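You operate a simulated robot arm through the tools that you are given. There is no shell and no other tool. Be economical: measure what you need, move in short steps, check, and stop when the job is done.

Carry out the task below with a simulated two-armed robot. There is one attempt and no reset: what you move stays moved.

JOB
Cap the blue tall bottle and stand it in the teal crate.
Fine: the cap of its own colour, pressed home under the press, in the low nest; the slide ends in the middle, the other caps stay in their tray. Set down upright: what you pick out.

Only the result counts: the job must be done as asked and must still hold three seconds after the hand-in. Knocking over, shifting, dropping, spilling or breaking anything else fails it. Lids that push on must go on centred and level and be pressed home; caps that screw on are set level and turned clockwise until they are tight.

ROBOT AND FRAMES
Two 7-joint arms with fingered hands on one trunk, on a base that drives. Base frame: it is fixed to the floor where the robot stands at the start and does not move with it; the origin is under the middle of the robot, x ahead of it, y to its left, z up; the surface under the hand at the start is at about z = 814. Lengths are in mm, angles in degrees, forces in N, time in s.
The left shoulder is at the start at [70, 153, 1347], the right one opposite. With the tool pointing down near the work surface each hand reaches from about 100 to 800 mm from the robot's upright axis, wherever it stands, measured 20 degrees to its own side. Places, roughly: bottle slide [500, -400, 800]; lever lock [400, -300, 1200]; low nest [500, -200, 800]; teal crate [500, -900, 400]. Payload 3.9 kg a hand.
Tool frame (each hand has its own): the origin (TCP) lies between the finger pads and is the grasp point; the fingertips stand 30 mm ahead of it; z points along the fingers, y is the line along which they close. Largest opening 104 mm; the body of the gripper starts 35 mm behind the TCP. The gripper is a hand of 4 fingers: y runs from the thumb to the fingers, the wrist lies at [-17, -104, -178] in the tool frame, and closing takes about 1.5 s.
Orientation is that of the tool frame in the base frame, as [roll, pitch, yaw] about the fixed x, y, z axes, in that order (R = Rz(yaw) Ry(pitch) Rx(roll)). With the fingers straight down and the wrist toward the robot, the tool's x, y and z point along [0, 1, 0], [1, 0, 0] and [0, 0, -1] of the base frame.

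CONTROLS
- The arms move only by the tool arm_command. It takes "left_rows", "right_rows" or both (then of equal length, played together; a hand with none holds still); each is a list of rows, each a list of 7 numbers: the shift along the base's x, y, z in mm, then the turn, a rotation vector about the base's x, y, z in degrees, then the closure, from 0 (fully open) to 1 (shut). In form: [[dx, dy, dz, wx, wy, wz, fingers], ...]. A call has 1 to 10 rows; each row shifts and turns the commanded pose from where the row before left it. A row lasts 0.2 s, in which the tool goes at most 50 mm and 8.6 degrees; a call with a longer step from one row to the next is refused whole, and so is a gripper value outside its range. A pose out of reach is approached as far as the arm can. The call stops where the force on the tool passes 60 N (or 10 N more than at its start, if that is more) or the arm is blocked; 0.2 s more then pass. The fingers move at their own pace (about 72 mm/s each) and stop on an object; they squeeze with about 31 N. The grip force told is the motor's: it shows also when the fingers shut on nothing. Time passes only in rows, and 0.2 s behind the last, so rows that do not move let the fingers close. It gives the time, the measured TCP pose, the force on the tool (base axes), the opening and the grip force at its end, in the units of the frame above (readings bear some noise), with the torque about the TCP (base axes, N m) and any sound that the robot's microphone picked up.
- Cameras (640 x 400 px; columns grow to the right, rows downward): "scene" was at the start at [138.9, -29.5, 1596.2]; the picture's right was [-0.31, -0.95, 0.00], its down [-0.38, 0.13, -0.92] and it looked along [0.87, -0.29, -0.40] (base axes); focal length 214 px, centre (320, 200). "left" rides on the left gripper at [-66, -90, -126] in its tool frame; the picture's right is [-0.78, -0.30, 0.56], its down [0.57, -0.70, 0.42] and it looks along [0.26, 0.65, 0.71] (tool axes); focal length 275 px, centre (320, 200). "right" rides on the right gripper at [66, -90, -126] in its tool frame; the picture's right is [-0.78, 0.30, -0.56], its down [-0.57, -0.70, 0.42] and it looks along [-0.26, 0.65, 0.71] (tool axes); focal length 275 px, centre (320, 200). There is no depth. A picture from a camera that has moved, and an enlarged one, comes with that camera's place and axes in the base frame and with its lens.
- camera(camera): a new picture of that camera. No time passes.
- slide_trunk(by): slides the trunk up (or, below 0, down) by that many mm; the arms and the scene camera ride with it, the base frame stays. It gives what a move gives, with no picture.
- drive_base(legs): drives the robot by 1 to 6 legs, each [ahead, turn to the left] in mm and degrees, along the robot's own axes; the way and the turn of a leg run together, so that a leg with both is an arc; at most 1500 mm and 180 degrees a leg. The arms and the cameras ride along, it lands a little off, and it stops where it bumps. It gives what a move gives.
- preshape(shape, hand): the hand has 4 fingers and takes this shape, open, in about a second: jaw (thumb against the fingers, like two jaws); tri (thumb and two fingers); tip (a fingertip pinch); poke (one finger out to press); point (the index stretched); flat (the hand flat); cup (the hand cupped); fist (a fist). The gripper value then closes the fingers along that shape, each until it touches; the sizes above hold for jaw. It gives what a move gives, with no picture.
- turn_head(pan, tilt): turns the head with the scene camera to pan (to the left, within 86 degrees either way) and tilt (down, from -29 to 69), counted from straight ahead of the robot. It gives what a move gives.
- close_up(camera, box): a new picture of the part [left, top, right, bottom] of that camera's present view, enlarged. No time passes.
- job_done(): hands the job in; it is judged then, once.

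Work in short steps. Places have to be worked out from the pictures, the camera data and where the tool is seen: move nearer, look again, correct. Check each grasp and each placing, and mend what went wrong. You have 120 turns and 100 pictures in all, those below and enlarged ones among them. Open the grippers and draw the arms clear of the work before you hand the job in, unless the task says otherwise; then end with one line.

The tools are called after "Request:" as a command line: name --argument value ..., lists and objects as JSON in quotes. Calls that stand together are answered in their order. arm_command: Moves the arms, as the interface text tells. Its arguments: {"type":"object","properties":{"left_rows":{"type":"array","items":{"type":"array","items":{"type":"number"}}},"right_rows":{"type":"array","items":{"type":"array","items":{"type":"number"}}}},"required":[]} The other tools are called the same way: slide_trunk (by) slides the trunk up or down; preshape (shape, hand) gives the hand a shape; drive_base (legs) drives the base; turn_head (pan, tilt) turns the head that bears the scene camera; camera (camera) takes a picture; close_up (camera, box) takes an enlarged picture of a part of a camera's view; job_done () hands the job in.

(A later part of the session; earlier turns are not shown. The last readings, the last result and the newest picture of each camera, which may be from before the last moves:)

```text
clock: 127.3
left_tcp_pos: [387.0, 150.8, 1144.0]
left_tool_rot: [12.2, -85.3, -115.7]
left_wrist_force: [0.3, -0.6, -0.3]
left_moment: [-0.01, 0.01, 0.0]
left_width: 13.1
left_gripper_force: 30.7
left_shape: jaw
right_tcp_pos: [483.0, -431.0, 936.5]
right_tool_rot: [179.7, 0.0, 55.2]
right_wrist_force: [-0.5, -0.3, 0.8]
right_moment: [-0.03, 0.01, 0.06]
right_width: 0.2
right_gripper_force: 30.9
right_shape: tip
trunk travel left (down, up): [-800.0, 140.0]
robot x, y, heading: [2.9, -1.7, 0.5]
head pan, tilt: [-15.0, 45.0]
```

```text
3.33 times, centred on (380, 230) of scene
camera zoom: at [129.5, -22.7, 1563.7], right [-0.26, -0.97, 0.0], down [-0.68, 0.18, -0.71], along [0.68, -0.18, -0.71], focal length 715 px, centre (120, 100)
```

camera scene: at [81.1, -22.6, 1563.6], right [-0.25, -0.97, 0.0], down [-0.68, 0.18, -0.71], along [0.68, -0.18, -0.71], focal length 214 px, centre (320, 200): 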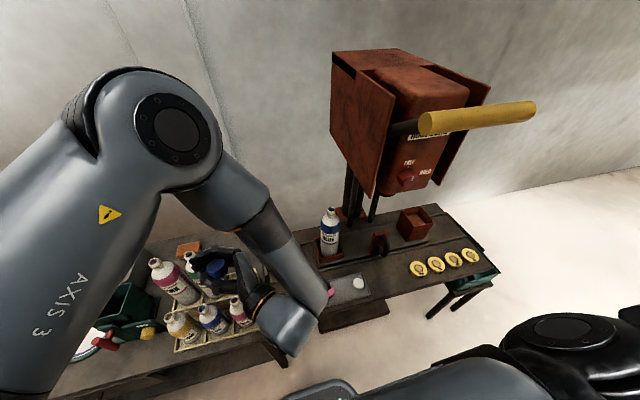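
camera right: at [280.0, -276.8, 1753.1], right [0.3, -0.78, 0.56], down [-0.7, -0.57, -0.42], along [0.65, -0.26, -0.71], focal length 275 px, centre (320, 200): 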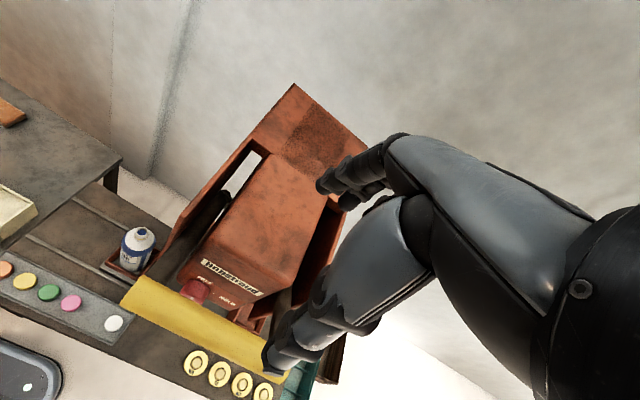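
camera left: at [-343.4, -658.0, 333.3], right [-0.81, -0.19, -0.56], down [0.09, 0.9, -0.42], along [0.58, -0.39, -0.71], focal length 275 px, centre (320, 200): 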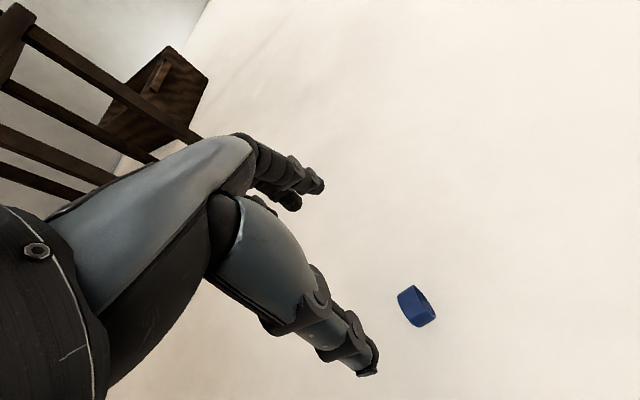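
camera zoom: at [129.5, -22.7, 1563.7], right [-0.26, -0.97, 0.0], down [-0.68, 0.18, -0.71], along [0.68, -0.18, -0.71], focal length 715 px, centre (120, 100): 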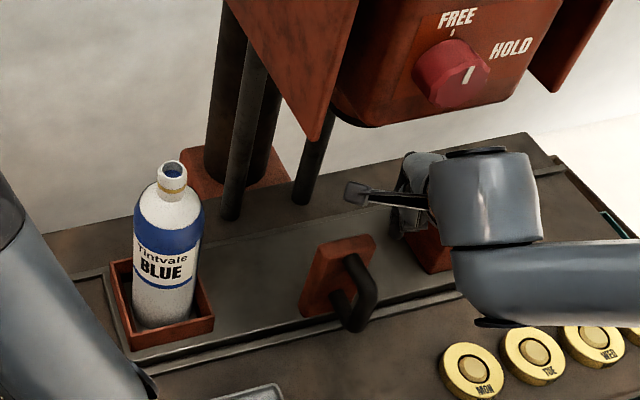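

The hand is right of the handle block, clear of it. I lower the tips beside the block and push left gently.

Request:
arm_command --right_rows '[[0, 0, -25, 0, 0, 0, 1], [0, 0, -25, 0, 0, 0, 1], [0, 0, -8, 0, 0, 0, 1], [0, 5, 0, 0, 0, 0, 1], [0, 5, 0, 0, 0, 0, 1], [0, 5, 0, 0, 0, 0, 1], [0, 5, 0, 0, 0, 0, 1], [0, 5, 0, 0, 0, 0, 1], [0, 5, 0, 0, 0, 0, 1]]'

Request:
arm_command --right_rows '[[0, 4, 0, 0, 0, 0, 1], [0, 4, 0, 0, 0, 0, 1], [0, 4, 0, 0, 0, 0, 1], [0, 4, 0, 0, 0, 0, 1]]'

```text
clock: 129.3
left_tcp_pos: [387.8, 152.1, 1144.4]
left_tool_rot: [12.2, -85.4, -115.6]
left_wrist_force: [0.5, 0.4, -0.1]
left_moment: [-0.02, -0.04, 0.0]
left_width: 13.5
left_gripper_force: 30.7
left_shape: jaw
right_tcp_pos: [482.4, -399.3, 878.5]
right_tool_rot: [179.8, 0.0, 55.3]
right_wrist_force: [0.0, -2.1, -0.4]
right_moment: [0.14, -0.05, 0.06]
right_width: 0.0
right_gripper_force: 31.4
right_shape: tip
trunk travel left (down, up): [-800.0, 140.0]
robot x, y, heading: [-0.2, -5.4, 0.3]
head pan, tilt: [-15.0, 45.0]
```

```text
clock: 130.3
left_tcp_pos: [387.2, 149.0, 1143.7]
left_tool_rot: [11.8, -85.3, -115.3]
left_wrist_force: [0.1, 0.6, -0.4]
left_moment: [0.01, -0.01, -0.01]
left_width: 13.2
left_gripper_force: 30.9
left_shape: jaw
right_tcp_pos: [483.5, -382.7, 877.9]
right_tool_rot: [179.8, 0.0, 55.3]
right_wrist_force: [-0.4, -1.2, 0.1]
right_moment: [0.1, 0.0, 0.01]
right_width: 0.5
right_gripper_force: 30.9
right_shape: tip
trunk travel left (down, up): [-800.0, 140.0]
robot x, y, heading: [0.0, -2.4, 0.4]
head pan, tilt: [-15.0, 45.0]
```

Light contact (~2 N): the slide moves easily. I continue steadily.

Request:
arm_command --right_rows '[[0, 6, 0, 0, 0, 0, 1], [0, 8, 0, 0, 0, 0, 1], [0, 8, 0, 0, 0, 0, 1], [0, 8, 0, 0, 0, 0, 1], [0, 8, 0, 0, 0, 0, 1], [0, 8, 0, 0, 0, 0, 1], [0, 8, 0, 0, 0, 0, 1], [0, 8, 0, 0, 0, 0, 1], [0, 8, 0, 0, 0, 0, 1], [0, 4, 0, 0, 0, 0, 1]]'

Request:
arm_command --right_rows '[[0, 6, 0, 0, 0, 0, 1], [0, 8, 0, 0, 0, 0, 1], [0, 8, 0, 0, 0, 0, 1], [0, 8, 0, 0, 0, 0, 1], [0, 8, 0, 0, 0, 0, 1], [0, 8, 0, 0, 0, 0, 1], [0, 8, 0, 0, 0, 0, 1], [0, 4, 0, 0, 0, 0, 1]]'

Request:
camera --camera "scene"

```text
clock: 132.5
left_tcp_pos: [387.3, 150.1, 1144.8]
left_tool_rot: [12.0, -85.3, -115.5]
left_wrist_force: [-1.0, 0.3, -0.2]
left_moment: [0.02, -0.02, -0.03]
left_width: 13.6
left_gripper_force: 30.9
left_shape: jaw
right_tcp_pos: [483.2, -309.1, 877.3]
right_tool_rot: [179.8, 0.0, 55.4]
right_wrist_force: [0.2, -0.9, -0.5]
right_moment: [0.03, -0.02, 0.0]
right_width: 0.1
right_gripper_force: 31.0
right_shape: tip
trunk travel left (down, up): [-800.0, 140.0]
robot x, y, heading: [-1.2, -0.7, 0.1]
head pan, tilt: [-15.0, 45.0]
```

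```text
clock: 134.3
left_tcp_pos: [387.4, 151.1, 1143.9]
left_tool_rot: [12.0, -85.4, -115.4]
left_wrist_force: [-0.7, -0.3, -0.2]
left_moment: [0.07, -0.01, -0.01]
left_width: 13.5
left_gripper_force: 31.2
left_shape: jaw
right_tcp_pos: [482.7, -250.9, 877.6]
right_tool_rot: [179.9, 0.0, 55.3]
right_wrist_force: [0.2, -0.4, 0.6]
right_moment: [-0.02, 0.01, 0.04]
right_width: 0.2
right_gripper_force: 30.5
right_shape: tip
trunk travel left (down, up): [-800.0, 140.0]
robot x, y, heading: [0.6, -4.0, 0.1]
head pan, tilt: [-15.0, 45.0]
```

```text
15 pictures are left
camera scene: at [130.2, -22.2, 1563.7], right [-0.26, -0.97, 0.0], down [-0.68, 0.18, -0.71], along [0.68, -0.18, -0.71], focal length 214 px, centre (320, 200)
```

scene: 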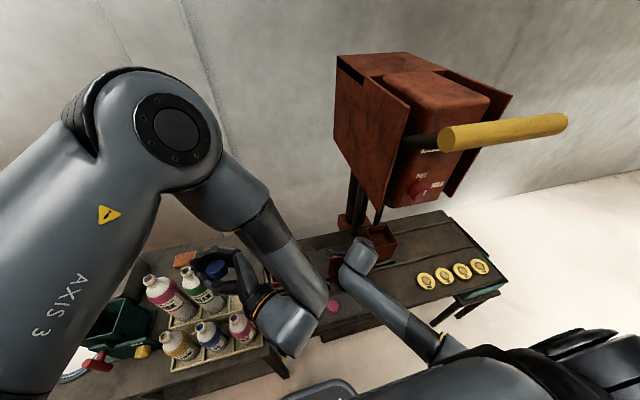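

The slide moved ~150 mm left. I withdraw the right hand up and to the right side, so the left arm has room.

Request:
arm_command --right_rows '[[0, -10, 0, 0, 0, 0, 1], [0, 0, 35, 0, 0, 0, 1], [0, 0, 35, 0, 0, 0, 1], [-30, -30, 0, 0, 0, 0, 1], [-30, -35, 0, 0, 0, 0, 1], [-20, -40, 0, 0, 0, 0, 1], [-10, -45, 0, 0, 0, 0, 1], [-5, -45, 0, 0, 0, 0, 1], [0, -45, 0, 0, 0, 0, 1], [0, -45, 0, 0, 0, 0, 1]]'

Request:
arm_command --left_rows '[[12, -15, 0, 0, 0, 0, 1], [12, -16, 0, 0, 0, 0, 1], [12, -16, 0, 0, 0, 0, 1], [12, -16, 0, 0, 0, 0, 1], [12, -16, 0, 0, 0, 0, 1], [0, 0, 0, 0, 0, 0, 1]]'

Request:
camera --camera "scene"

```text
clock: 136.5
left_tcp_pos: [387.7, 148.8, 1144.2]
left_tool_rot: [12.0, -85.3, -115.3]
left_wrist_force: [0.7, 0.1, 0.0]
left_moment: [-0.04, -0.01, 0.0]
left_width: 13.5
left_gripper_force: 31.1
left_shape: jaw
right_tcp_pos: [388.5, -549.1, 947.9]
right_tool_rot: [179.8, 0.1, 55.3]
right_wrist_force: [0.0, 0.3, 0.2]
right_moment: [0.0, -0.01, 0.02]
right_width: 0.1
right_gripper_force: 31.0
right_shape: tip
trunk travel left (down, up): [-800.0, 140.0]
robot x, y, heading: [0.7, -1.0, 0.3]
head pan, tilt: [-15.0, 45.0]
```

```text
clock: 137.7
left_tcp_pos: [456.0, 105.5, 1135.6]
left_tool_rot: [-135.1, -88.4, 40.1]
left_wrist_force: [1.2, 0.4, -0.1]
left_moment: [0.01, 0.0, 0.05]
left_width: 13.5
left_gripper_force: 30.9
left_shape: jaw
right_tcp_pos: [389.7, -547.6, 947.4]
right_tool_rot: [179.8, -0.1, 55.3]
right_wrist_force: [0.3, 0.1, -0.2]
right_moment: [0.03, -0.03, 0.01]
right_width: 0.0
right_gripper_force: 31.1
right_shape: tip
trunk travel left (down, up): [-800.0, 140.0]
robot x, y, heading: [1.5, -1.4, 0.3]
head pan, tilt: [-15.0, 45.0]
stopped in row 6 (left hand): the arm was blocked; the commanded pose is now the measured one
```

```text
14 pictures are left
camera scene: at [130.8, -23.3, 1563.6], right [-0.26, -0.97, 0.0], down [-0.68, 0.18, -0.71], along [0.68, -0.18, -0.71], focal length 214 px, centre (320, 200)
```

scene: 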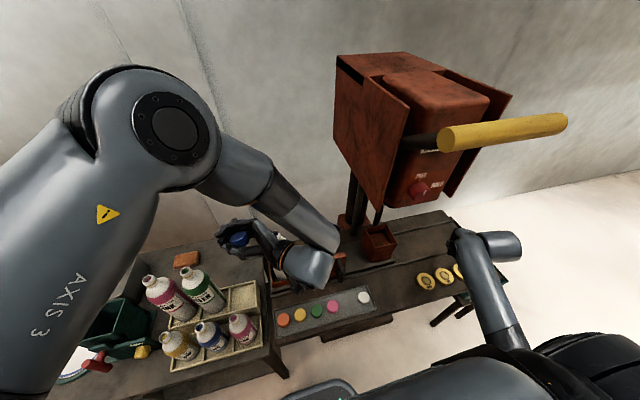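

The arm is at a joint limit there, but I can bring the cap over the bottle by driving and lower it with the trunk. First I check the cap's level now.

Request:
close_up --camera "scene" --box '[215, 210, 305, 270]'

```text
6.67 times, centred on (260, 240) of scene
camera zoom: at [130.8, -23.3, 1563.6], right [-0.26, -0.97, 0.0], down [-0.68, 0.18, -0.71], along [0.68, -0.18, -0.71], focal length 1430 px, centre (720, -67)
```

zoom: 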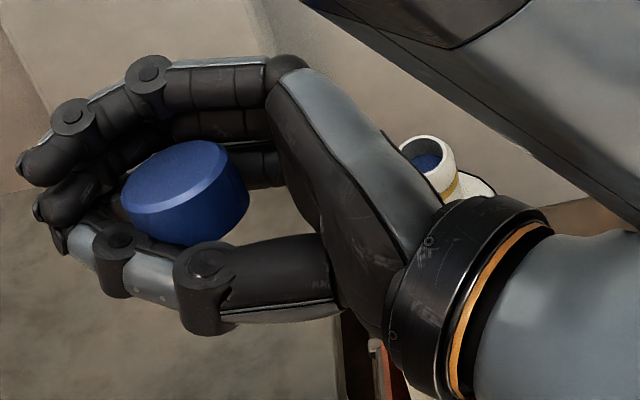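

The cap is nearly level laterally and leans ~7° away; the bottle mouth is visible for reference. I correct the lean and see whether the arm follows.

Request:
arm_command --left_rows '[[-6, 4, 0, -0.9, -3.4, 0, 1], [-6, 4, 0, -0.9, -3.4, 0, 1], [0, 0, 0, 0, 0, 0, 1]]'

Request:
drive_base --legs '[[0, -9.5]]'

Request:
turn_head --pan 0 --tilt 45

Request:
close_up --camera "scene" --box '[235, 190, 355, 280]'

```text
clock: 138.5
left_tcp_pos: [444.2, 117.0, 1138.4]
left_tool_rot: [117.1, -83.1, 149.2]
left_wrist_force: [-0.3, -0.6, 0.0]
left_moment: [0.02, 0.0, 0.01]
left_width: 13.3
left_gripper_force: 31.1
left_shape: jaw
right_tcp_pos: [388.8, -546.2, 948.1]
right_tool_rot: [179.8, 0.0, 55.2]
right_wrist_force: [0.7, -0.4, -0.1]
right_moment: [-0.01, 0.02, 0.02]
right_width: 0.0
right_gripper_force: 30.7
right_shape: tip
trunk travel left (down, up): [-800.0, 140.0]
robot x, y, heading: [-2.5, 1.0, 0.0]
head pan, tilt: [-15.0, 45.0]
```

```text
clock: 139.6
left_tcp_pos: [458.0, 45.6, 1135.3]
left_tool_rot: [116.7, -83.4, 140.2]
left_wrist_force: [1.1, 0.0, -0.3]
left_moment: [0.01, 0.0, -0.01]
left_width: 13.6
left_gripper_force: 31.0
left_shape: jaw
right_tcp_pos: [294.0, -601.8, 947.8]
right_tool_rot: [179.6, 0.1, 45.7]
right_wrist_force: [0.5, 0.3, -0.2]
right_moment: [0.0, 0.03, 0.01]
right_width: 0.2
right_gripper_force: 30.8
right_shape: tip
trunk travel left (down, up): [-800.0, 140.0]
robot x, y, heading: [1.3, -1.5, -9.4]
head pan, tilt: [-15.0, 45.0]
```

```text
clock: 140.4
left_tcp_pos: [457.8, 44.3, 1134.2]
left_tool_rot: [116.3, -83.4, 140.7]
left_wrist_force: [0.3, 1.3, -0.2]
left_moment: [0.01, 0.0, 0.06]
left_width: 13.3
left_gripper_force: 30.9
left_shape: jaw
right_tcp_pos: [293.7, -603.9, 947.6]
right_tool_rot: [179.8, 0.0, 45.7]
right_wrist_force: [1.0, 0.5, -0.3]
right_moment: [-0.03, 0.04, 0.0]
right_width: 0.3
right_gripper_force: 30.8
right_shape: tip
trunk travel left (down, up): [-800.0, 140.0]
robot x, y, heading: [0.9, 0.7, -9.3]
head pan, tilt: [0.0, 45.0]
```

```text
4.44 times, centred on (295, 235) of scene
camera zoom: at [130.7, -24.3, 1563.7], right [-0.16, -0.99, 0.0], down [-0.7, 0.12, -0.71], along [0.7, -0.11, -0.71], focal length 953 px, centre (431, 44)
```

zoom: 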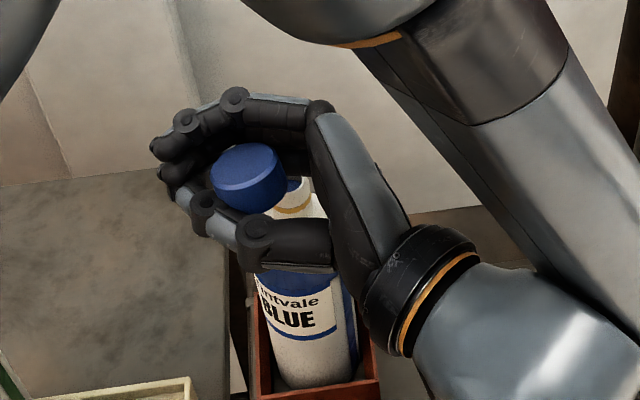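

The cap is now just in front of the bottle; it needs about +42 mm in x and −16 mm in y. I make that with a tiny turn and a forward drive.

Request:
drive_base --legs '[[0, -1.1], [42, 0]]'

Request:
close_up --camera "scene" --box '[235, 170, 355, 260]'

```text
clock: 141.6
left_tcp_pos: [491.0, 28.8, 1138.8]
left_tool_rot: [116.6, -83.0, 139.3]
left_wrist_force: [-1.3, 0.3, -0.1]
left_moment: [-0.05, -0.01, -0.07]
left_width: 13.7
left_gripper_force: 31.1
left_shape: jaw
right_tcp_pos: [315.3, -616.6, 951.9]
right_tool_rot: [179.4, -0.3, 44.5]
right_wrist_force: [-0.6, -0.8, 0.7]
right_moment: [0.0, -0.06, 0.0]
right_width: 0.1
right_gripper_force: 31.1
right_shape: tip
trunk travel left (down, up): [-800.0, 140.0]
robot x, y, heading: [43.0, -8.6, -10.6]
head pan, tilt: [0.0, 45.0]
```

```text
4.44 times, centred on (295, 215) of scene
camera zoom: at [159.6, -31.3, 1564.8], right [-0.18, -0.98, 0.0], down [-0.69, 0.13, -0.71], along [0.7, -0.13, -0.7], focal length 953 px, centre (431, 133)
```

zoom: 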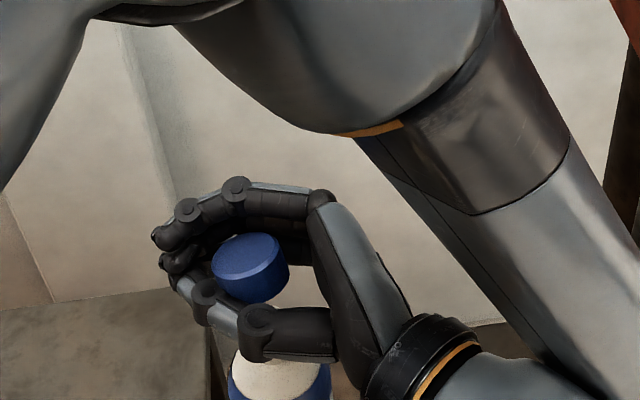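

I check from the hand camera, which looks up at the cap opening from below and should show the bottle neck beneath it.

Request:
camera --camera "left"

```text
10 pictures are left
camera left: at [379.4, -75.7, 1071.4], right [-0.08, 0.55, -0.83], down [-0.62, 0.62, 0.47], along [0.78, 0.56, 0.3], focal length 275 px, centre (320, 200)
```

left: 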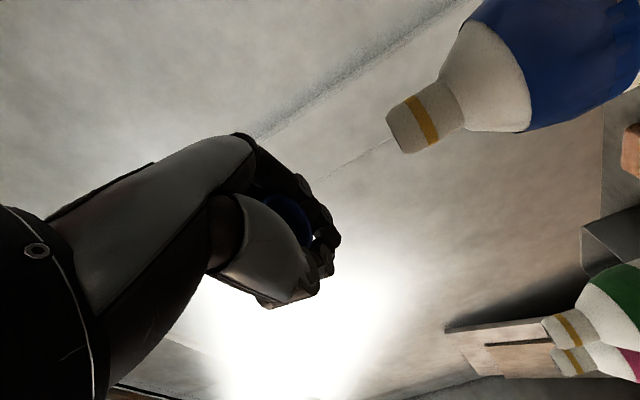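

The view is very useful: the mouth is at camera height and ahead. The base may still be settling, so I let a moment pass and read the pose.

Request:
arm_command --left_rows '[[0, 0, 0, 0, 0, 0, 1], [0, 0, 0, 0, 0, 0, 1], [0, 0, 0, 0, 0, 0, 1]]'

Request:
close_up --camera "left" --box '[220, 60, 500, 260]'

```text
clock: 142.4
left_tcp_pos: [500.6, 28.3, 1134.0]
left_tool_rot: [119.1, -83.5, 136.8]
left_wrist_force: [1.1, -0.2, 0.3]
left_moment: [0.03, 0.02, 0.02]
left_width: 13.3
left_gripper_force: 31.5
left_shape: jaw
right_tcp_pos: [321.7, -616.8, 947.5]
right_tool_rot: [179.9, 0.1, 44.6]
right_wrist_force: [0.1, 0.2, -0.3]
right_moment: [-0.01, 0.03, 0.01]
right_width: 0.1
right_gripper_force: 31.2
right_shape: tip
trunk travel left (down, up): [-800.0, 140.0]
robot x, y, heading: [40.8, -10.1, -10.4]
head pan, tilt: [0.0, 45.0]
```

```text
2.00 times, centred on (360, 160) of left
camera zoom: at [388.7, -77.4, 1067.8], right [-0.09, 0.55, -0.83], down [-0.62, 0.62, 0.48], along [0.78, 0.56, 0.29], focal length 551 px, centre (240, 280)
```

zoom: 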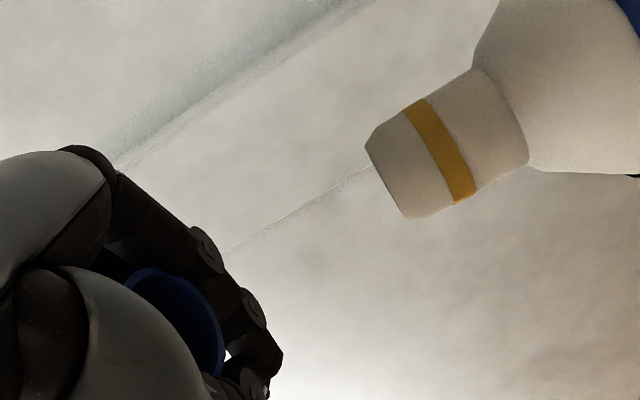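

Combining both cameras, the mouth is at (514,9,1066) and the cap's rim centre at (503.5,8,1132), level within a few degrees. I shift +10 mm in x and lower 45 mm, then recheck.

Request:
arm_command --left_rows '[[5, 0, 0, 0, 0, 0, 1], [5, 1, 0, 0, 0, 0, 1], [0, 0, 0, 0, 0, 0, 1]]'

Request:
slide_trunk --by -45

Request:
close_up --camera "left" --box '[220, 60, 500, 260]'

```text
clock: 143.2
left_tcp_pos: [510.5, 28.4, 1134.9]
left_tool_rot: [119.0, -83.2, 137.2]
left_wrist_force: [0.1, 0.0, -0.9]
left_moment: [0.03, -0.02, -0.02]
left_width: 13.4
left_gripper_force: 31.0
left_shape: jaw
right_tcp_pos: [322.0, -616.8, 948.7]
right_tool_rot: [179.8, 0.1, 44.5]
right_wrist_force: [0.3, -0.5, -0.4]
right_moment: [0.04, 0.02, 0.0]
right_width: 0.2
right_gripper_force: 30.9
right_shape: tip
trunk travel left (down, up): [-800.0, 140.0]
robot x, y, heading: [43.1, -9.3, -10.2]
head pan, tilt: [0.0, 45.0]
```

```text
clock: 144.1
left_tcp_pos: [510.5, 30.4, 1090.2]
left_tool_rot: [119.1, -83.3, 137.0]
left_wrist_force: [-0.6, 0.4, -0.2]
left_moment: [-0.01, 0.0, 0.05]
left_width: 13.7
left_gripper_force: 31.6
left_shape: jaw
right_tcp_pos: [321.5, -616.6, 902.4]
right_tool_rot: [179.8, 0.1, 44.5]
right_wrist_force: [0.0, -0.2, -0.3]
right_moment: [-0.01, 0.03, 0.02]
right_width: 0.0
right_gripper_force: 30.6
right_shape: tip
trunk travel left (down, up): [-755.0, 185.0]
robot x, y, heading: [47.9, -7.6, -10.3]
head pan, tilt: [0.0, 45.0]
```

```text
2.00 times, centred on (360, 160) of left
camera zoom: at [398.9, -75.6, 1023.8], right [-0.09, 0.55, -0.83], down [-0.62, 0.62, 0.47], along [0.78, 0.56, 0.29], focal length 551 px, centre (240, 280)
```

zoom: 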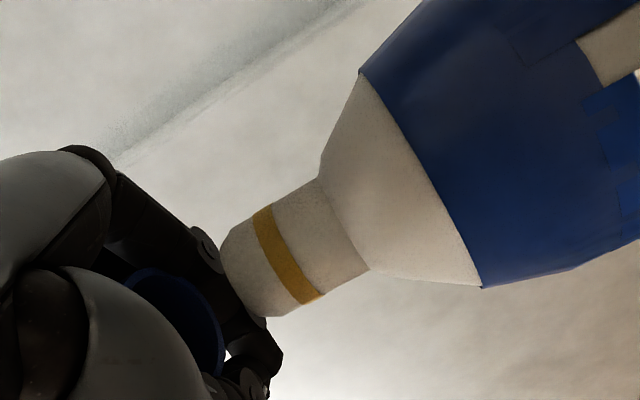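

Transverse offset is ~1 mm and the rim is ~20 mm above the mouth. I lower in steps watching the force.

Request:
slide_trunk --by -20

Request:
slide_trunk --by -5

Request:
close_up --camera "left" --box '[220, 60, 500, 260]'

```text
clock: 144.8
left_tcp_pos: [509.8, 29.1, 1070.4]
left_tool_rot: [119.5, -83.3, 136.7]
left_wrist_force: [1.2, -0.1, -0.3]
left_moment: [-0.02, 0.01, 0.03]
left_width: 13.2
left_gripper_force: 31.3
left_shape: jaw
right_tcp_pos: [321.9, -616.5, 882.4]
right_tool_rot: [179.8, 0.1, 44.5]
right_wrist_force: [-0.6, -0.1, -0.3]
right_moment: [0.0, 0.01, 0.0]
right_width: 0.1
right_gripper_force: 30.9
right_shape: tip
trunk travel left (down, up): [-735.0, 205.0]
robot x, y, heading: [41.5, -6.4, -10.6]
head pan, tilt: [0.0, 45.0]
```

```text
clock: 145.3
left_tcp_pos: [510.4, 29.8, 1064.9]
left_tool_rot: [119.4, -83.5, 136.6]
left_wrist_force: [0.2, -0.5, -0.8]
left_moment: [0.02, 0.0, 0.04]
left_width: 13.0
left_gripper_force: 31.4
left_shape: jaw
right_tcp_pos: [322.6, -616.4, 877.7]
right_tool_rot: [179.8, 0.1, 44.6]
right_wrist_force: [-0.1, -1.0, -0.1]
right_moment: [0.0, -0.02, -0.01]
right_width: 0.0
right_gripper_force: 31.3
right_shape: tip
trunk travel left (down, up): [-730.0, 210.0]
robot x, y, heading: [45.0, -10.9, -10.7]
head pan, tilt: [0.0, 45.0]
```

```text
2.00 times, centred on (360, 160) of left
camera zoom: at [398.6, -76.0, 998.3], right [-0.09, 0.55, -0.83], down [-0.62, 0.62, 0.47], along [0.78, 0.56, 0.29], focal length 551 px, centre (240, 280)
```

zoom: 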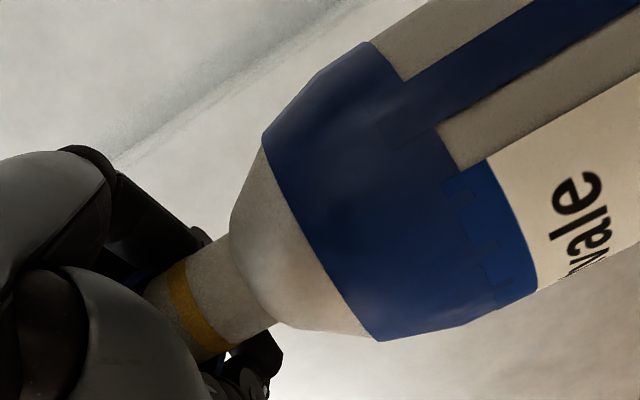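

No contact yet and the neck is entering. I keep lowering in small steps.

Request:
slide_trunk --by -4

Request:
slide_trunk --by -4

```text
clock: 145.8
left_tcp_pos: [509.8, 29.4, 1060.4]
left_tool_rot: [119.4, -83.4, 136.8]
left_wrist_force: [0.4, -0.2, 0.0]
left_moment: [-0.04, 0.0, 0.01]
left_width: 13.3
left_gripper_force: 30.8
left_shape: jaw
right_tcp_pos: [322.6, -616.8, 874.4]
right_tool_rot: [179.9, 0.1, 44.5]
right_wrist_force: [-0.1, 0.0, -0.5]
right_moment: [-0.02, 0.01, 0.01]
right_width: 0.0
right_gripper_force: 31.1
right_shape: tip
trunk travel left (down, up): [-726.0, 214.0]
robot x, y, heading: [41.8, -7.9, -10.6]
head pan, tilt: [0.0, 45.0]
```

```text
clock: 146.4
left_tcp_pos: [510.4, 29.8, 1058.7]
left_tool_rot: [119.0, -83.3, 137.1]
left_wrist_force: [3.3, 1.3, 11.5]
left_moment: [-0.23, -0.1, 0.07]
left_width: 13.4
left_gripper_force: 30.7
left_shape: jaw
right_tcp_pos: [320.7, -616.9, 870.4]
right_tool_rot: [179.8, 0.0, 44.5]
right_wrist_force: [0.9, 0.1, -0.3]
right_moment: [0.01, -0.03, 0.01]
right_width: 0.1
right_gripper_force: 31.2
right_shape: tip
trunk travel left (down, up): [-722.0, 218.0]
robot x, y, heading: [40.9, -5.9, -10.4]
head pan, tilt: [0.0, 45.0]
```

Contact of ~11 N with the neck ~10 mm or more inside the cap. I check how the cap sits from the head camera.

Request:
close_up --camera "scene" --box '[235, 190, 335, 260]'

```text
5.71 times, centred on (285, 225) of scene
camera zoom: at [170.7, -33.6, 1485.9], right [-0.18, -0.98, 0.0], down [-0.69, 0.13, -0.71], along [0.7, -0.13, -0.71], focal length 1226 px, centre (520, 57)
```

zoom: 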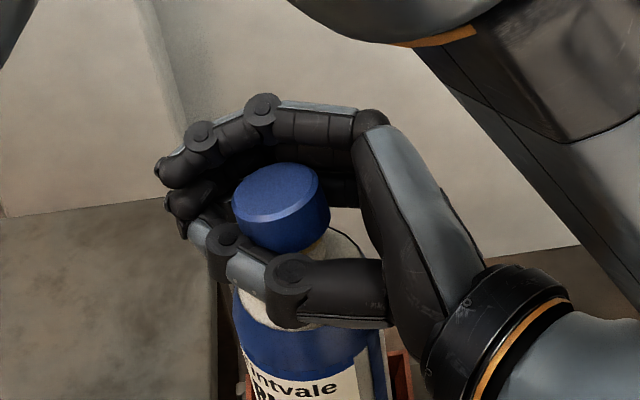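

The cap sits on the neck and lines up with the bottle axis. I open the hand slowly.

Request:
arm_command --left_rows '[[0, 0, 0, 0, 0, 0, 0.8], [0, 0, 0, 0, 0, 0, 0.75], [0, 0, 0, 0, 0, 0, 0.7], [0, 0, 0, 0, 0, 0, 0.65], [0, 0, 0, 0, 0, 0, 0.6], [0, 0, 0, 0, 0, 0, 0.5], [0, 0, 0, 0, 0, 0, 0.3], [0, 0, 0, 0, 0, 0, 0], [0, 0, 0, 0, 0, 0, 0], [0, 0, 0, 0, 0, 0, 0]]'

Request:
close_up --camera "scene" --box '[235, 190, 335, 260]'

```text
clock: 148.6
left_tcp_pos: [509.4, 29.2, 1057.2]
left_tool_rot: [120.1, -83.4, 135.9]
left_wrist_force: [0.1, 0.9, 0.3]
left_moment: [0.0, -0.02, -0.03]
left_width: 103.5
left_gripper_force: 0.1
left_shape: jaw
right_tcp_pos: [322.2, -615.5, 869.7]
right_tool_rot: [179.7, 0.2, 44.5]
right_wrist_force: [-0.1, 0.0, 0.6]
right_moment: [0.02, 0.02, 0.03]
right_width: 0.1
right_gripper_force: 31.2
right_shape: tip
trunk travel left (down, up): [-722.0, 218.0]
robot x, y, heading: [38.2, -9.7, -10.4]
head pan, tilt: [0.0, 45.0]
```

```text
5.71 times, centred on (285, 225) of scene
camera zoom: at [171.8, -33.7, 1485.6], right [-0.18, -0.98, 0.0], down [-0.7, 0.13, -0.71], along [0.7, -0.13, -0.71], focal length 1226 px, centre (520, 57)
```

zoom: 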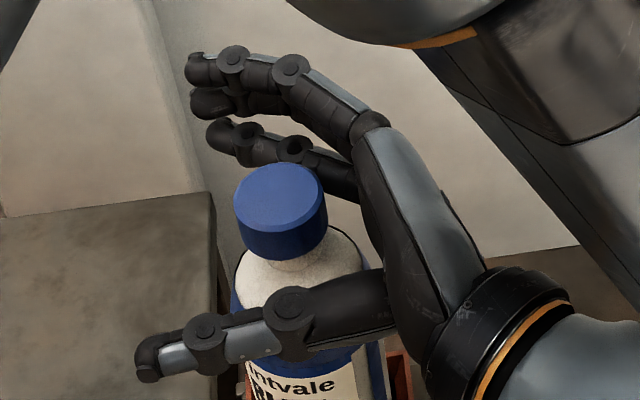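

The cap sits level and centred on the neck. I back the palm off a little and raise everything with the trunk.

Request:
arm_command --left_rows '[[-1, -5, 0, 0, 0, 0, 0], [-1, -5, 0, 0, 0, 0, 0], [0, 0, 0, 0, 0, 0, 0]]'

Request:
slide_trunk --by 78

```text
clock: 149.4
left_tcp_pos: [508.4, 24.1, 1055.9]
left_tool_rot: [125.5, -83.4, 131.7]
left_wrist_force: [0.4, 0.0, 0.2]
left_moment: [0.01, 0.01, -0.02]
left_width: 103.6
left_gripper_force: 0.1
left_shape: jaw
right_tcp_pos: [320.5, -616.7, 869.0]
right_tool_rot: [179.9, 0.1, 44.5]
right_wrist_force: [-0.1, 0.8, -0.5]
right_moment: [0.01, -0.01, 0.04]
right_width: 0.0
right_gripper_force: 30.8
right_shape: tip
trunk travel left (down, up): [-722.0, 218.0]
robot x, y, heading: [42.3, -8.5, -10.3]
head pan, tilt: [0.0, 45.0]
```

```text
clock: 150.5
left_tcp_pos: [509.3, 23.8, 1133.3]
left_tool_rot: [127.1, -83.5, 130.0]
left_wrist_force: [0.6, -0.5, 0.1]
left_moment: [0.0, 0.01, -0.06]
left_width: 103.6
left_gripper_force: 0.1
left_shape: jaw
right_tcp_pos: [320.5, -616.1, 948.4]
right_tool_rot: [179.9, 0.1, 44.5]
right_wrist_force: [0.5, 0.2, 0.6]
right_moment: [-0.02, -0.01, -0.01]
right_width: 0.0
right_gripper_force: 31.1
right_shape: tip
trunk travel left (down, up): [-800.0, 140.0]
robot x, y, heading: [40.0, -10.3, -10.6]
head pan, tilt: [0.0, 45.0]
```

Clear of the cap. I raise more, drive back to the starting pose, and stow the left arm to the left.

Request:
slide_trunk --by 80

Request:
drive_base --legs '[[-42, 0], [0, 10.5]]'

Request:
arm_command --left_rows '[[-12, 10, 0, -8, 0.7, 0, 0], [-12, 10, 0, -8, 0.7, 0, 0], [-5, 10, 0, -8, 0.7, 0, 0], [0, 10, 0, -8, 0.7, 0, 0], [0, 10, 0, -8, 0.7, 0, 0], [0, 20, 0, -8, 0.7, 0, 0], [0, 20, 0, -8, 0.7, 0, 0], [0, 20, 0, -8, 0.7, 0, 0], [0, 20, 0, -8, 0.7, 0, 0], [0, 20, 0, -8, 0.7, 0, 0]]'

```text
clock: 151.7
left_tcp_pos: [509.8, 23.8, 1211.9]
left_tool_rot: [125.9, -83.5, 131.4]
left_wrist_force: [0.6, 0.5, 0.4]
left_moment: [0.01, 0.02, 0.01]
left_width: 103.7
left_gripper_force: 0.0
left_shape: jaw
right_tcp_pos: [321.6, -616.3, 1028.4]
right_tool_rot: [179.8, 0.1, 44.5]
right_wrist_force: [-0.3, -0.5, -0.2]
right_moment: [-0.01, 0.0, -0.03]
right_width: 0.0
right_gripper_force: 31.0
right_shape: tip
trunk travel left (down, up): [-880.0, 60.0]
robot x, y, heading: [40.4, -7.9, -10.5]
head pan, tilt: [0.0, 45.0]
```

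```text
clock: 153.3
left_tcp_pos: [455.8, 113.2, 1212.5]
left_tool_rot: [126.0, -83.5, 141.5]
left_wrist_force: [0.7, -0.3, -0.6]
left_moment: [0.01, -0.02, 0.02]
left_width: 103.5
left_gripper_force: 0.1
left_shape: jaw
right_tcp_pos: [388.4, -549.9, 1026.4]
right_tool_rot: [179.9, 0.0, 54.8]
right_wrist_force: [0.2, -0.5, 0.2]
right_moment: [0.02, 0.04, 0.02]
right_width: 0.0
right_gripper_force: 31.2
right_shape: tip
trunk travel left (down, up): [-880.0, 60.0]
robot x, y, heading: [-5.0, -0.3, 0.0]
head pan, tilt: [0.0, 45.0]
```

```text
clock: 155.5
left_tcp_pos: [423.6, 269.1, 1211.3]
left_tool_rot: [-178.3, -5.8, 90.5]
left_wrist_force: [0.4, 0.9, -0.2]
left_moment: [-0.04, -0.04, -0.03]
left_width: 103.7
left_gripper_force: 0.1
left_shape: jaw
right_tcp_pos: [384.2, -544.2, 1032.4]
right_tool_rot: [179.7, 0.2, 55.0]
right_wrist_force: [0.1, 0.3, 0.7]
right_moment: [-0.02, 0.0, -0.01]
right_width: 0.0
right_gripper_force: 30.8
right_shape: tip
trunk travel left (down, up): [-880.0, 60.0]
robot x, y, heading: [-1.8, 0.5, -0.0]
head pan, tilt: [0.0, 45.0]
```

Now the right hand goes around in front to the left side of the slide's handle block.

Request:
slide_trunk --by -80

Request:
arm_command --left_rows '[[0, 0, 5, -5.8, 0, 0, 0], [0, 5, 10, 0, 0, 0, 0], [0, 10, 10, 0, 0, 0, 0], [0, 10, 10, 0, 0, 0, 0], [0, 10, 10, 0, 0, 0, 0], [0, 0, 0, 0, 0, 0, 0], [0, 0, 0, 0, 0, 0, 0], [0, 0, 0, 0, 0, 0, 0], [0, 0, 0, 0, 0, 0, 0], [0, 0, 0, 0, 0, 0, 0]]' --right_rows '[[-8, 40, 0, 0, 0, 3.5, 1], [-8, 42, 0, 0, 0, 3.5, 1], [-8, 42, 0, 0, 0, 3.5, 1], [-8, 42, 0, 0, 0, 3.5, 1], [-8, 42, 0, 0, 0, 3.5, 1], [0, 42, 0, 0, 0, 3.5, 1], [0, 42, 0, 0, 0, 3.5, 1], [5, 42, 0, 0, 0, 3.5, 1], [10, 42, 0, 0, 0, 3.5, 1], [15, 40, 0, 0, 0, 3.5, 1]]'

Request:
arm_command --right_rows '[[40, 0, 0, 0, 0, 0, 1], [35, 0, 0, 0, 0, 0, 1], [30, 0, 0, 0, 0, 0, 1], [0, 0, 0, 0, 0, 0, 1]]'

Request:
turn_head --pan -15 --tilt 45

Request:
camera --camera "scene"

```text
clock: 156.7
left_tcp_pos: [424.7, 265.9, 1133.4]
left_tool_rot: [-178.2, -6.0, 90.5]
left_wrist_force: [-0.4, -0.2, 0.3]
left_moment: [-0.01, 0.05, 0.01]
left_width: 103.9
left_gripper_force: 0.2
left_shape: jaw
right_tcp_pos: [385.5, -547.2, 949.0]
right_tool_rot: [179.8, 0.1, 54.9]
right_wrist_force: [0.1, 0.2, 0.4]
right_moment: [0.0, -0.05, -0.01]
right_width: 0.1
right_gripper_force: 30.5
right_shape: tip
trunk travel left (down, up): [-800.0, 140.0]
robot x, y, heading: [2.2, -1.3, -0.1]
head pan, tilt: [0.0, 45.0]
```

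```text
clock: 158.8
left_tcp_pos: [426.9, 300.4, 1175.7]
left_tool_rot: [-178.2, -0.3, 90.5]
left_wrist_force: [0.5, 0.4, -0.3]
left_moment: [-0.02, 0.01, 0.02]
left_width: 103.5
left_gripper_force: 0.1
left_shape: jaw
right_tcp_pos: [377.6, -130.5, 947.2]
right_tool_rot: [179.8, 0.0, 89.9]
right_wrist_force: [-0.8, 0.4, 0.1]
right_moment: [-0.02, 0.01, 0.01]
right_width: 0.0
right_gripper_force: 31.2
right_shape: tip
trunk travel left (down, up): [-800.0, 140.0]
robot x, y, heading: [3.0, -1.2, -0.2]
head pan, tilt: [0.0, 45.0]
```

```text
clock: 159.8
left_tcp_pos: [426.0, 300.3, 1176.1]
left_tool_rot: [-178.1, -0.2, 90.5]
left_wrist_force: [-0.2, 0.4, 0.4]
left_moment: [0.01, -0.01, 0.0]
left_width: 103.6
left_gripper_force: 0.0
left_shape: jaw
right_tcp_pos: [483.4, -131.6, 947.9]
right_tool_rot: [179.6, 0.0, 89.8]
right_wrist_force: [1.9, 2.7, 0.7]
right_moment: [-0.01, 0.01, 0.03]
right_width: 0.2
right_gripper_force: 31.3
right_shape: tip
trunk travel left (down, up): [-800.0, 140.0]
robot x, y, heading: [1.8, -0.1, 0.0]
head pan, tilt: [0.0, 45.0]
```

```text
clock: 160.6
left_tcp_pos: [425.7, 300.5, 1176.0]
left_tool_rot: [-178.2, -0.2, 90.5]
left_wrist_force: [-0.7, -0.3, 0.3]
left_moment: [-0.01, 0.04, 0.02]
left_width: 103.5
left_gripper_force: 0.1
left_shape: jaw
right_tcp_pos: [481.5, -131.4, 948.2]
right_tool_rot: [179.6, 0.2, 90.0]
right_wrist_force: [0.9, 2.2, 2.7]
right_moment: [-0.06, 0.01, 0.0]
right_width: 0.0
right_gripper_force: 30.7
right_shape: tip
trunk travel left (down, up): [-800.0, 140.0]
robot x, y, heading: [1.4, -4.3, -0.3]
head pan, tilt: [-15.0, 45.0]
```

```text
4 pictures are left
camera scene: at [130.3, -21.9, 1563.7], right [-0.26, -0.97, 0.0], down [-0.68, 0.18, -0.71], along [0.68, -0.18, -0.71], focal length 214 px, centre (320, 200)
```

scene: 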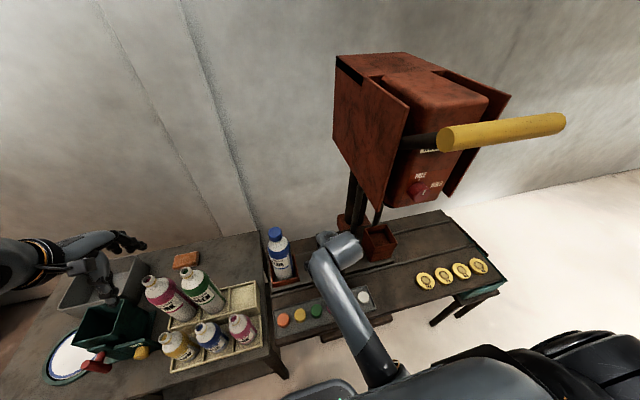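

The capped bottle stands well at the left, and the right hand is between it and the handle block. I lower the tips beside the block's left face.

Request:
arm_command --right_rows '[[0, 0, -20, 0, 0, 0, 1], [0, 0, -20, 0, 0, 0, 1], [0, 0, -20, 0, 0, 0, 1], [0, 0, -10, 0, 0, 0, 1], [0, 0, 0, 0, 0, 0, 1]]'

Request:
arm_command --right_rows '[[0, -5, 0, 0, 0, 0, 1], [0, -5, 0, 0, 0, 0, 1], [0, -5, 0, 0, 0, 0, 1], [0, -5, 0, 0, 0, 0, 1], [0, -5, 0, 0, 0, 0, 1], [0, -5, 0, 0, 0, 0, 1], [0, -5, 0, 0, 0, 0, 1], [0, -5, 0, 0, 0, 0, 1]]'

```text
clock: 161.3
left_tcp_pos: [425.4, 300.7, 1177.4]
left_tool_rot: [-178.1, -0.2, 90.6]
left_wrist_force: [-0.1, -0.5, 0.1]
left_moment: [0.0, 0.0, -0.01]
left_width: 103.9
left_gripper_force: 0.1
left_shape: jaw
right_tcp_pos: [491.8, -130.6, 921.5]
right_tool_rot: [177.4, 0.1, 89.9]
right_wrist_force: [1.4, 2.8, 3.3]
right_moment: [-0.12, 0.07, 0.05]
right_width: 0.1
right_gripper_force: 30.9
right_shape: tip
trunk travel left (down, up): [-800.0, 140.0]
robot x, y, heading: [0.3, -2.0, -0.3]
head pan, tilt: [-15.0, 45.0]
stopped in row 3 (right hand): the force on the tool passed its limit at 69 N (the readings are from after the stop); the commanded pose is now the measured one
```

```text
clock: 163.1
left_tcp_pos: [426.0, 300.3, 1176.3]
left_tool_rot: [-178.1, -0.2, 90.4]
left_wrist_force: [0.4, 1.1, 0.2]
left_moment: [0.0, 0.0, -0.02]
left_width: 103.3
left_gripper_force: 0.0
left_shape: jaw
right_tcp_pos: [491.4, -172.4, 920.9]
right_tool_rot: [177.8, 0.1, 89.9]
right_wrist_force: [2.1, 1.2, -0.1]
right_moment: [-0.06, 0.07, 0.04]
right_width: 0.3
right_gripper_force: 31.1
right_shape: tip
trunk travel left (down, up): [-800.0, 140.0]
robot x, y, heading: [3.7, -3.0, -0.0]
head pan, tilt: [-15.0, 45.0]
```

I touched the block's top edge: the block is wider or further left than assumed. I raise, shift left to y≈−95 and lower there.

Request:
arm_command --right_rows '[[0, 0, 30, 0, 0, 0, 1], [-4, 38, 0, 2, 0, 0, 1], [-4, 38, 0, 0, 0, 0, 1], [0, 0, -25, 0, 0, 0, 1], [0, 0, -25, 0, 0, 0, 1], [0, 0, -20, 0, 0, 0, 1], [0, 0, 0, 0, 0, 0, 1]]'

Request:
close_up --camera "scene" --box '[240, 200, 420, 320]'

```text
clock: 164.7
left_tcp_pos: [426.0, 299.5, 1176.8]
left_tool_rot: [-178.1, -0.2, 90.4]
left_wrist_force: [0.0, -0.5, -0.1]
left_moment: [0.0, -0.01, 0.02]
left_width: 103.6
left_gripper_force: 0.0
left_shape: jaw
right_tcp_pos: [483.6, -95.0, 880.3]
right_tool_rot: [177.6, -2.0, 89.9]
right_wrist_force: [-0.2, -0.4, 0.3]
right_moment: [-0.02, 0.01, 0.0]
right_width: 0.1
right_gripper_force: 30.9
right_shape: tip
trunk travel left (down, up): [-800.0, 140.0]
robot x, y, heading: [1.2, 0.9, -0.2]
head pan, tilt: [-15.0, 45.0]
```

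```text
3.33 times, centred on (330, 260) of scene
camera zoom: at [130.5, -23.4, 1563.6], right [-0.26, -0.97, 0.0], down [-0.68, 0.18, -0.71], along [0.68, -0.18, -0.71], focal length 715 px, centre (287, 0)
```

zoom: 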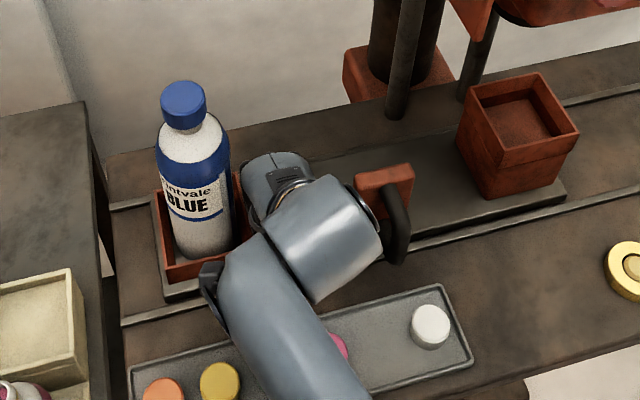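

The bottle is nicely capped and the hand is free between nest and block. I push the block right, steadily.

Request:
arm_command --right_rows '[[0, -10, 0, 0, 0, 0, 1], [0, -10, 0, 0, 0, 0, 1], [0, -12, 0, 0, 0, 0, 1], [0, -12, 0, 0, 0, 0, 1], [0, -12, 0, 0, 0, 0, 1], [0, -10, 0, 0, 0, 0, 1], [0, -8, 0, 0, 0, 0, 1], [0, -6, 0, 0, 0, 0, 1], [0, -6, 0, 0, 0, 0, 1], [0, -6, 0, 0, 0, 0, 1]]'

Request:
arm_command --right_rows '[[0, -6, 0, 0, 0, 0, 1], [0, -6, 0, 0, 0, 0, 1], [0, -7, 0, 0, 0, 0, 1], [0, -7, 0, 0, 0, 0, 1], [0, -7, 0, 0, 0, 0, 1], [0, -7, 0, 0, 0, 0, 1], [0, -7, 0, 0, 0, 0, 1], [0, -7, 0, 0, 0, 0, 1], [0, -7, 0, 0, 0, 0, 1], [0, -7, 0, 0, 0, 0, 1]]'

Request:
arm_command --right_rows '[[0, -7, 0, 0, 0, 0, 1], [0, -7, 0, 0, 0, 0, 1], [0, -7, 0, 0, 0, 0, 1], [0, -7, 0, 0, 0, 0, 1], [0, -7, 0, 0, 0, 0, 1], [0, -7, 0, 0, 0, 0, 1], [0, -7, 0, 0, 0, 0, 1], [0, -7, 0, 0, 0, 0, 1], [0, -7, 0, 0, 0, 0, 1], [0, -7, 0, 0, 0, 0, 1]]'

```text
clock: 166.9
left_tcp_pos: [426.4, 298.9, 1176.1]
left_tool_rot: [-178.2, -0.1, 90.5]
left_wrist_force: [0.0, -0.1, 0.2]
left_moment: [0.01, 0.0, -0.03]
left_width: 103.7
left_gripper_force: 0.0
left_shape: jaw
right_tcp_pos: [483.0, -187.9, 880.2]
right_tool_rot: [177.6, -2.0, 89.8]
right_wrist_force: [0.0, 0.1, -0.3]
right_moment: [-0.02, -0.01, 0.01]
right_width: 0.0
right_gripper_force: 30.7
right_shape: tip
trunk travel left (down, up): [-800.0, 140.0]
robot x, y, heading: [1.9, -0.7, 0.0]
head pan, tilt: [-15.0, 45.0]
```

```text
clock: 169.1
left_tcp_pos: [425.4, 299.8, 1176.2]
left_tool_rot: [-178.0, -0.2, 90.3]
left_wrist_force: [-0.4, -0.7, 1.4]
left_moment: [-0.03, -0.03, 0.01]
left_width: 103.9
left_gripper_force: 0.1
left_shape: jaw
right_tcp_pos: [482.4, -255.9, 880.1]
right_tool_rot: [177.6, -1.9, 89.9]
right_wrist_force: [-0.4, 0.7, 0.0]
right_moment: [-0.01, 0.03, 0.06]
right_width: 0.0
right_gripper_force: 31.3
right_shape: tip
trunk travel left (down, up): [-800.0, 140.0]
robot x, y, heading: [-1.2, -4.6, -0.2]
head pan, tilt: [-15.0, 45.0]
```

```text
clock: 171.3
left_tcp_pos: [426.6, 299.9, 1177.5]
left_tool_rot: [-178.1, -0.3, 90.3]
left_wrist_force: [0.1, -0.6, -0.5]
left_moment: [-0.02, 0.0, 0.0]
left_width: 103.7
left_gripper_force: 0.0
left_shape: jaw
right_tcp_pos: [481.8, -326.9, 881.3]
right_tool_rot: [177.5, -1.9, 89.9]
right_wrist_force: [-0.2, 0.3, -0.6]
right_moment: [-0.01, 0.0, 0.02]
right_width: 0.1
right_gripper_force: 31.2
right_shape: tip
trunk travel left (down, up): [-800.0, 140.0]
robot x, y, heading: [1.0, -0.7, -0.1]
head pan, tilt: [-15.0, 45.0]
```

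Forces stay low; I continue toward the right stop.

Request:
arm_command --right_rows '[[0, -7, 0, 0, 0, 0, 1], [0, -7, 0, 0, 0, 0, 1], [0, -7, 0, 0, 0, 0, 1], [0, -7, 0, 0, 0, 0, 1], [0, -7, 0, 0, 0, 0, 1], [0, -7, 0, 0, 0, 0, 1], [0, -7, 0, 0, 0, 0, 1], [0, -7, 0, 0, 0, 0, 1], [0, -7, 0, 0, 0, 0, 1], [0, -7, 0, 0, 0, 0, 1]]'

Request:
arm_command --right_rows '[[0, -7, 0, 0, 0, 0, 1], [0, -7, 0, 0, 0, 0, 1], [0, -7, 0, 0, 0, 0, 1], [0, -7, 0, 0, 0, 0, 1], [0, -7, 0, 0, 0, 0, 1], [0, -7, 0, 0, 0, 0, 1], [0, -5, 0, 0, 0, 0, 1], [0, -5, 0, 0, 0, 0, 1], [0, -5, 0, 0, 0, 0, 1], [0, -5, 0, 0, 0, 0, 1]]'

Request:
arm_command --right_rows '[[0, -4, 0, 0, 0, 0, 1], [0, -4, 0, 0, 0, 0, 1], [0, -4, 0, 0, 0, 0, 1], [0, -4, 0, 0, 0, 0, 1], [0, -4, 0, 0, 0, 0, 1], [0, -4, 0, 0, 0, 0, 1], [0, -4, 0, 0, 0, 0, 1], [0, -4, 0, 0, 0, 0, 1], [0, -4, 0, 0, 0, 0, 1], [0, -4, 0, 0, 0, 0, 1]]'

```text
clock: 173.5
left_tcp_pos: [426.0, 299.6, 1175.7]
left_tool_rot: [-178.1, -0.2, 90.4]
left_wrist_force: [1.1, -0.3, 0.2]
left_moment: [0.03, -0.01, 0.0]
left_width: 103.9
left_gripper_force: 0.1
left_shape: jaw
right_tcp_pos: [483.0, -395.6, 880.7]
right_tool_rot: [177.6, -2.0, 89.9]
right_wrist_force: [-0.2, 0.5, -0.2]
right_moment: [-0.02, 0.02, -0.01]
right_width: 0.0
right_gripper_force: 30.9
right_shape: tip
trunk travel left (down, up): [-800.0, 140.0]
robot x, y, heading: [-2.7, -1.9, -0.2]
head pan, tilt: [-15.0, 45.0]
```

```text
clock: 175.7
left_tcp_pos: [425.5, 299.2, 1176.0]
left_tool_rot: [-178.1, -0.1, 90.5]
left_wrist_force: [-0.5, -0.7, 0.0]
left_moment: [-0.01, 0.04, 0.0]
left_width: 103.8
left_gripper_force: 0.1
left_shape: jaw
right_tcp_pos: [483.5, -457.6, 881.4]
right_tool_rot: [177.6, -1.9, 90.0]
right_wrist_force: [-0.4, 0.4, 0.3]
right_moment: [-0.01, 0.02, 0.02]
right_width: 0.1
right_gripper_force: 31.4
right_shape: tip
trunk travel left (down, up): [-800.0, 140.0]
robot x, y, heading: [-1.3, -3.2, -0.1]
head pan, tilt: [-15.0, 45.0]
```

```text
clock: 177.3
left_tcp_pos: [425.6, 303.5, 1176.8]
left_tool_rot: [-178.1, 0.0, 90.6]
left_wrist_force: [0.1, -1.0, 0.0]
left_moment: [0.05, 0.04, 0.0]
left_width: 103.5
left_gripper_force: 0.0
left_shape: jaw
right_tcp_pos: [488.5, -464.7, 882.5]
right_tool_rot: [177.3, -3.2, 91.4]
right_wrist_force: [0.6, 39.4, 11.2]
right_moment: [-1.98, 0.13, -0.6]
right_width: 0.0
right_gripper_force: 31.1
right_shape: tip
trunk travel left (down, up): [-800.0, 140.0]
robot x, y, heading: [3.5, -0.2, 1.3]
head pan, tilt: [-15.0, 45.0]
stopped in row 8 (right hand): the force on the tool passed its limit at 62 N (the readings are from after the stop); the commanded pose is now the measured one
```

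A stop at 62 N: it may be the end stop or something blocked. I check with one zoomed picture.

Request:
close_up --camera "scene" --box '[300, 120, 500, 300]'

```text
2.22 times, centred on (400, 210) of scene
camera zoom: at [131.9, -16.3, 1563.8], right [-0.24, -0.97, 0.0], down [-0.69, 0.17, -0.71], along [0.69, -0.17, -0.71], focal length 477 px, centre (142, 178)
```

zoom: 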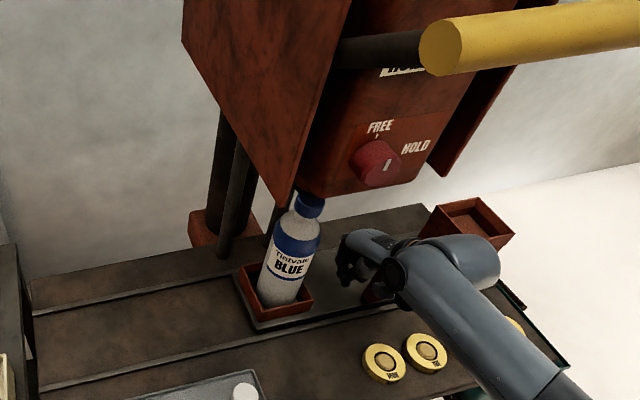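

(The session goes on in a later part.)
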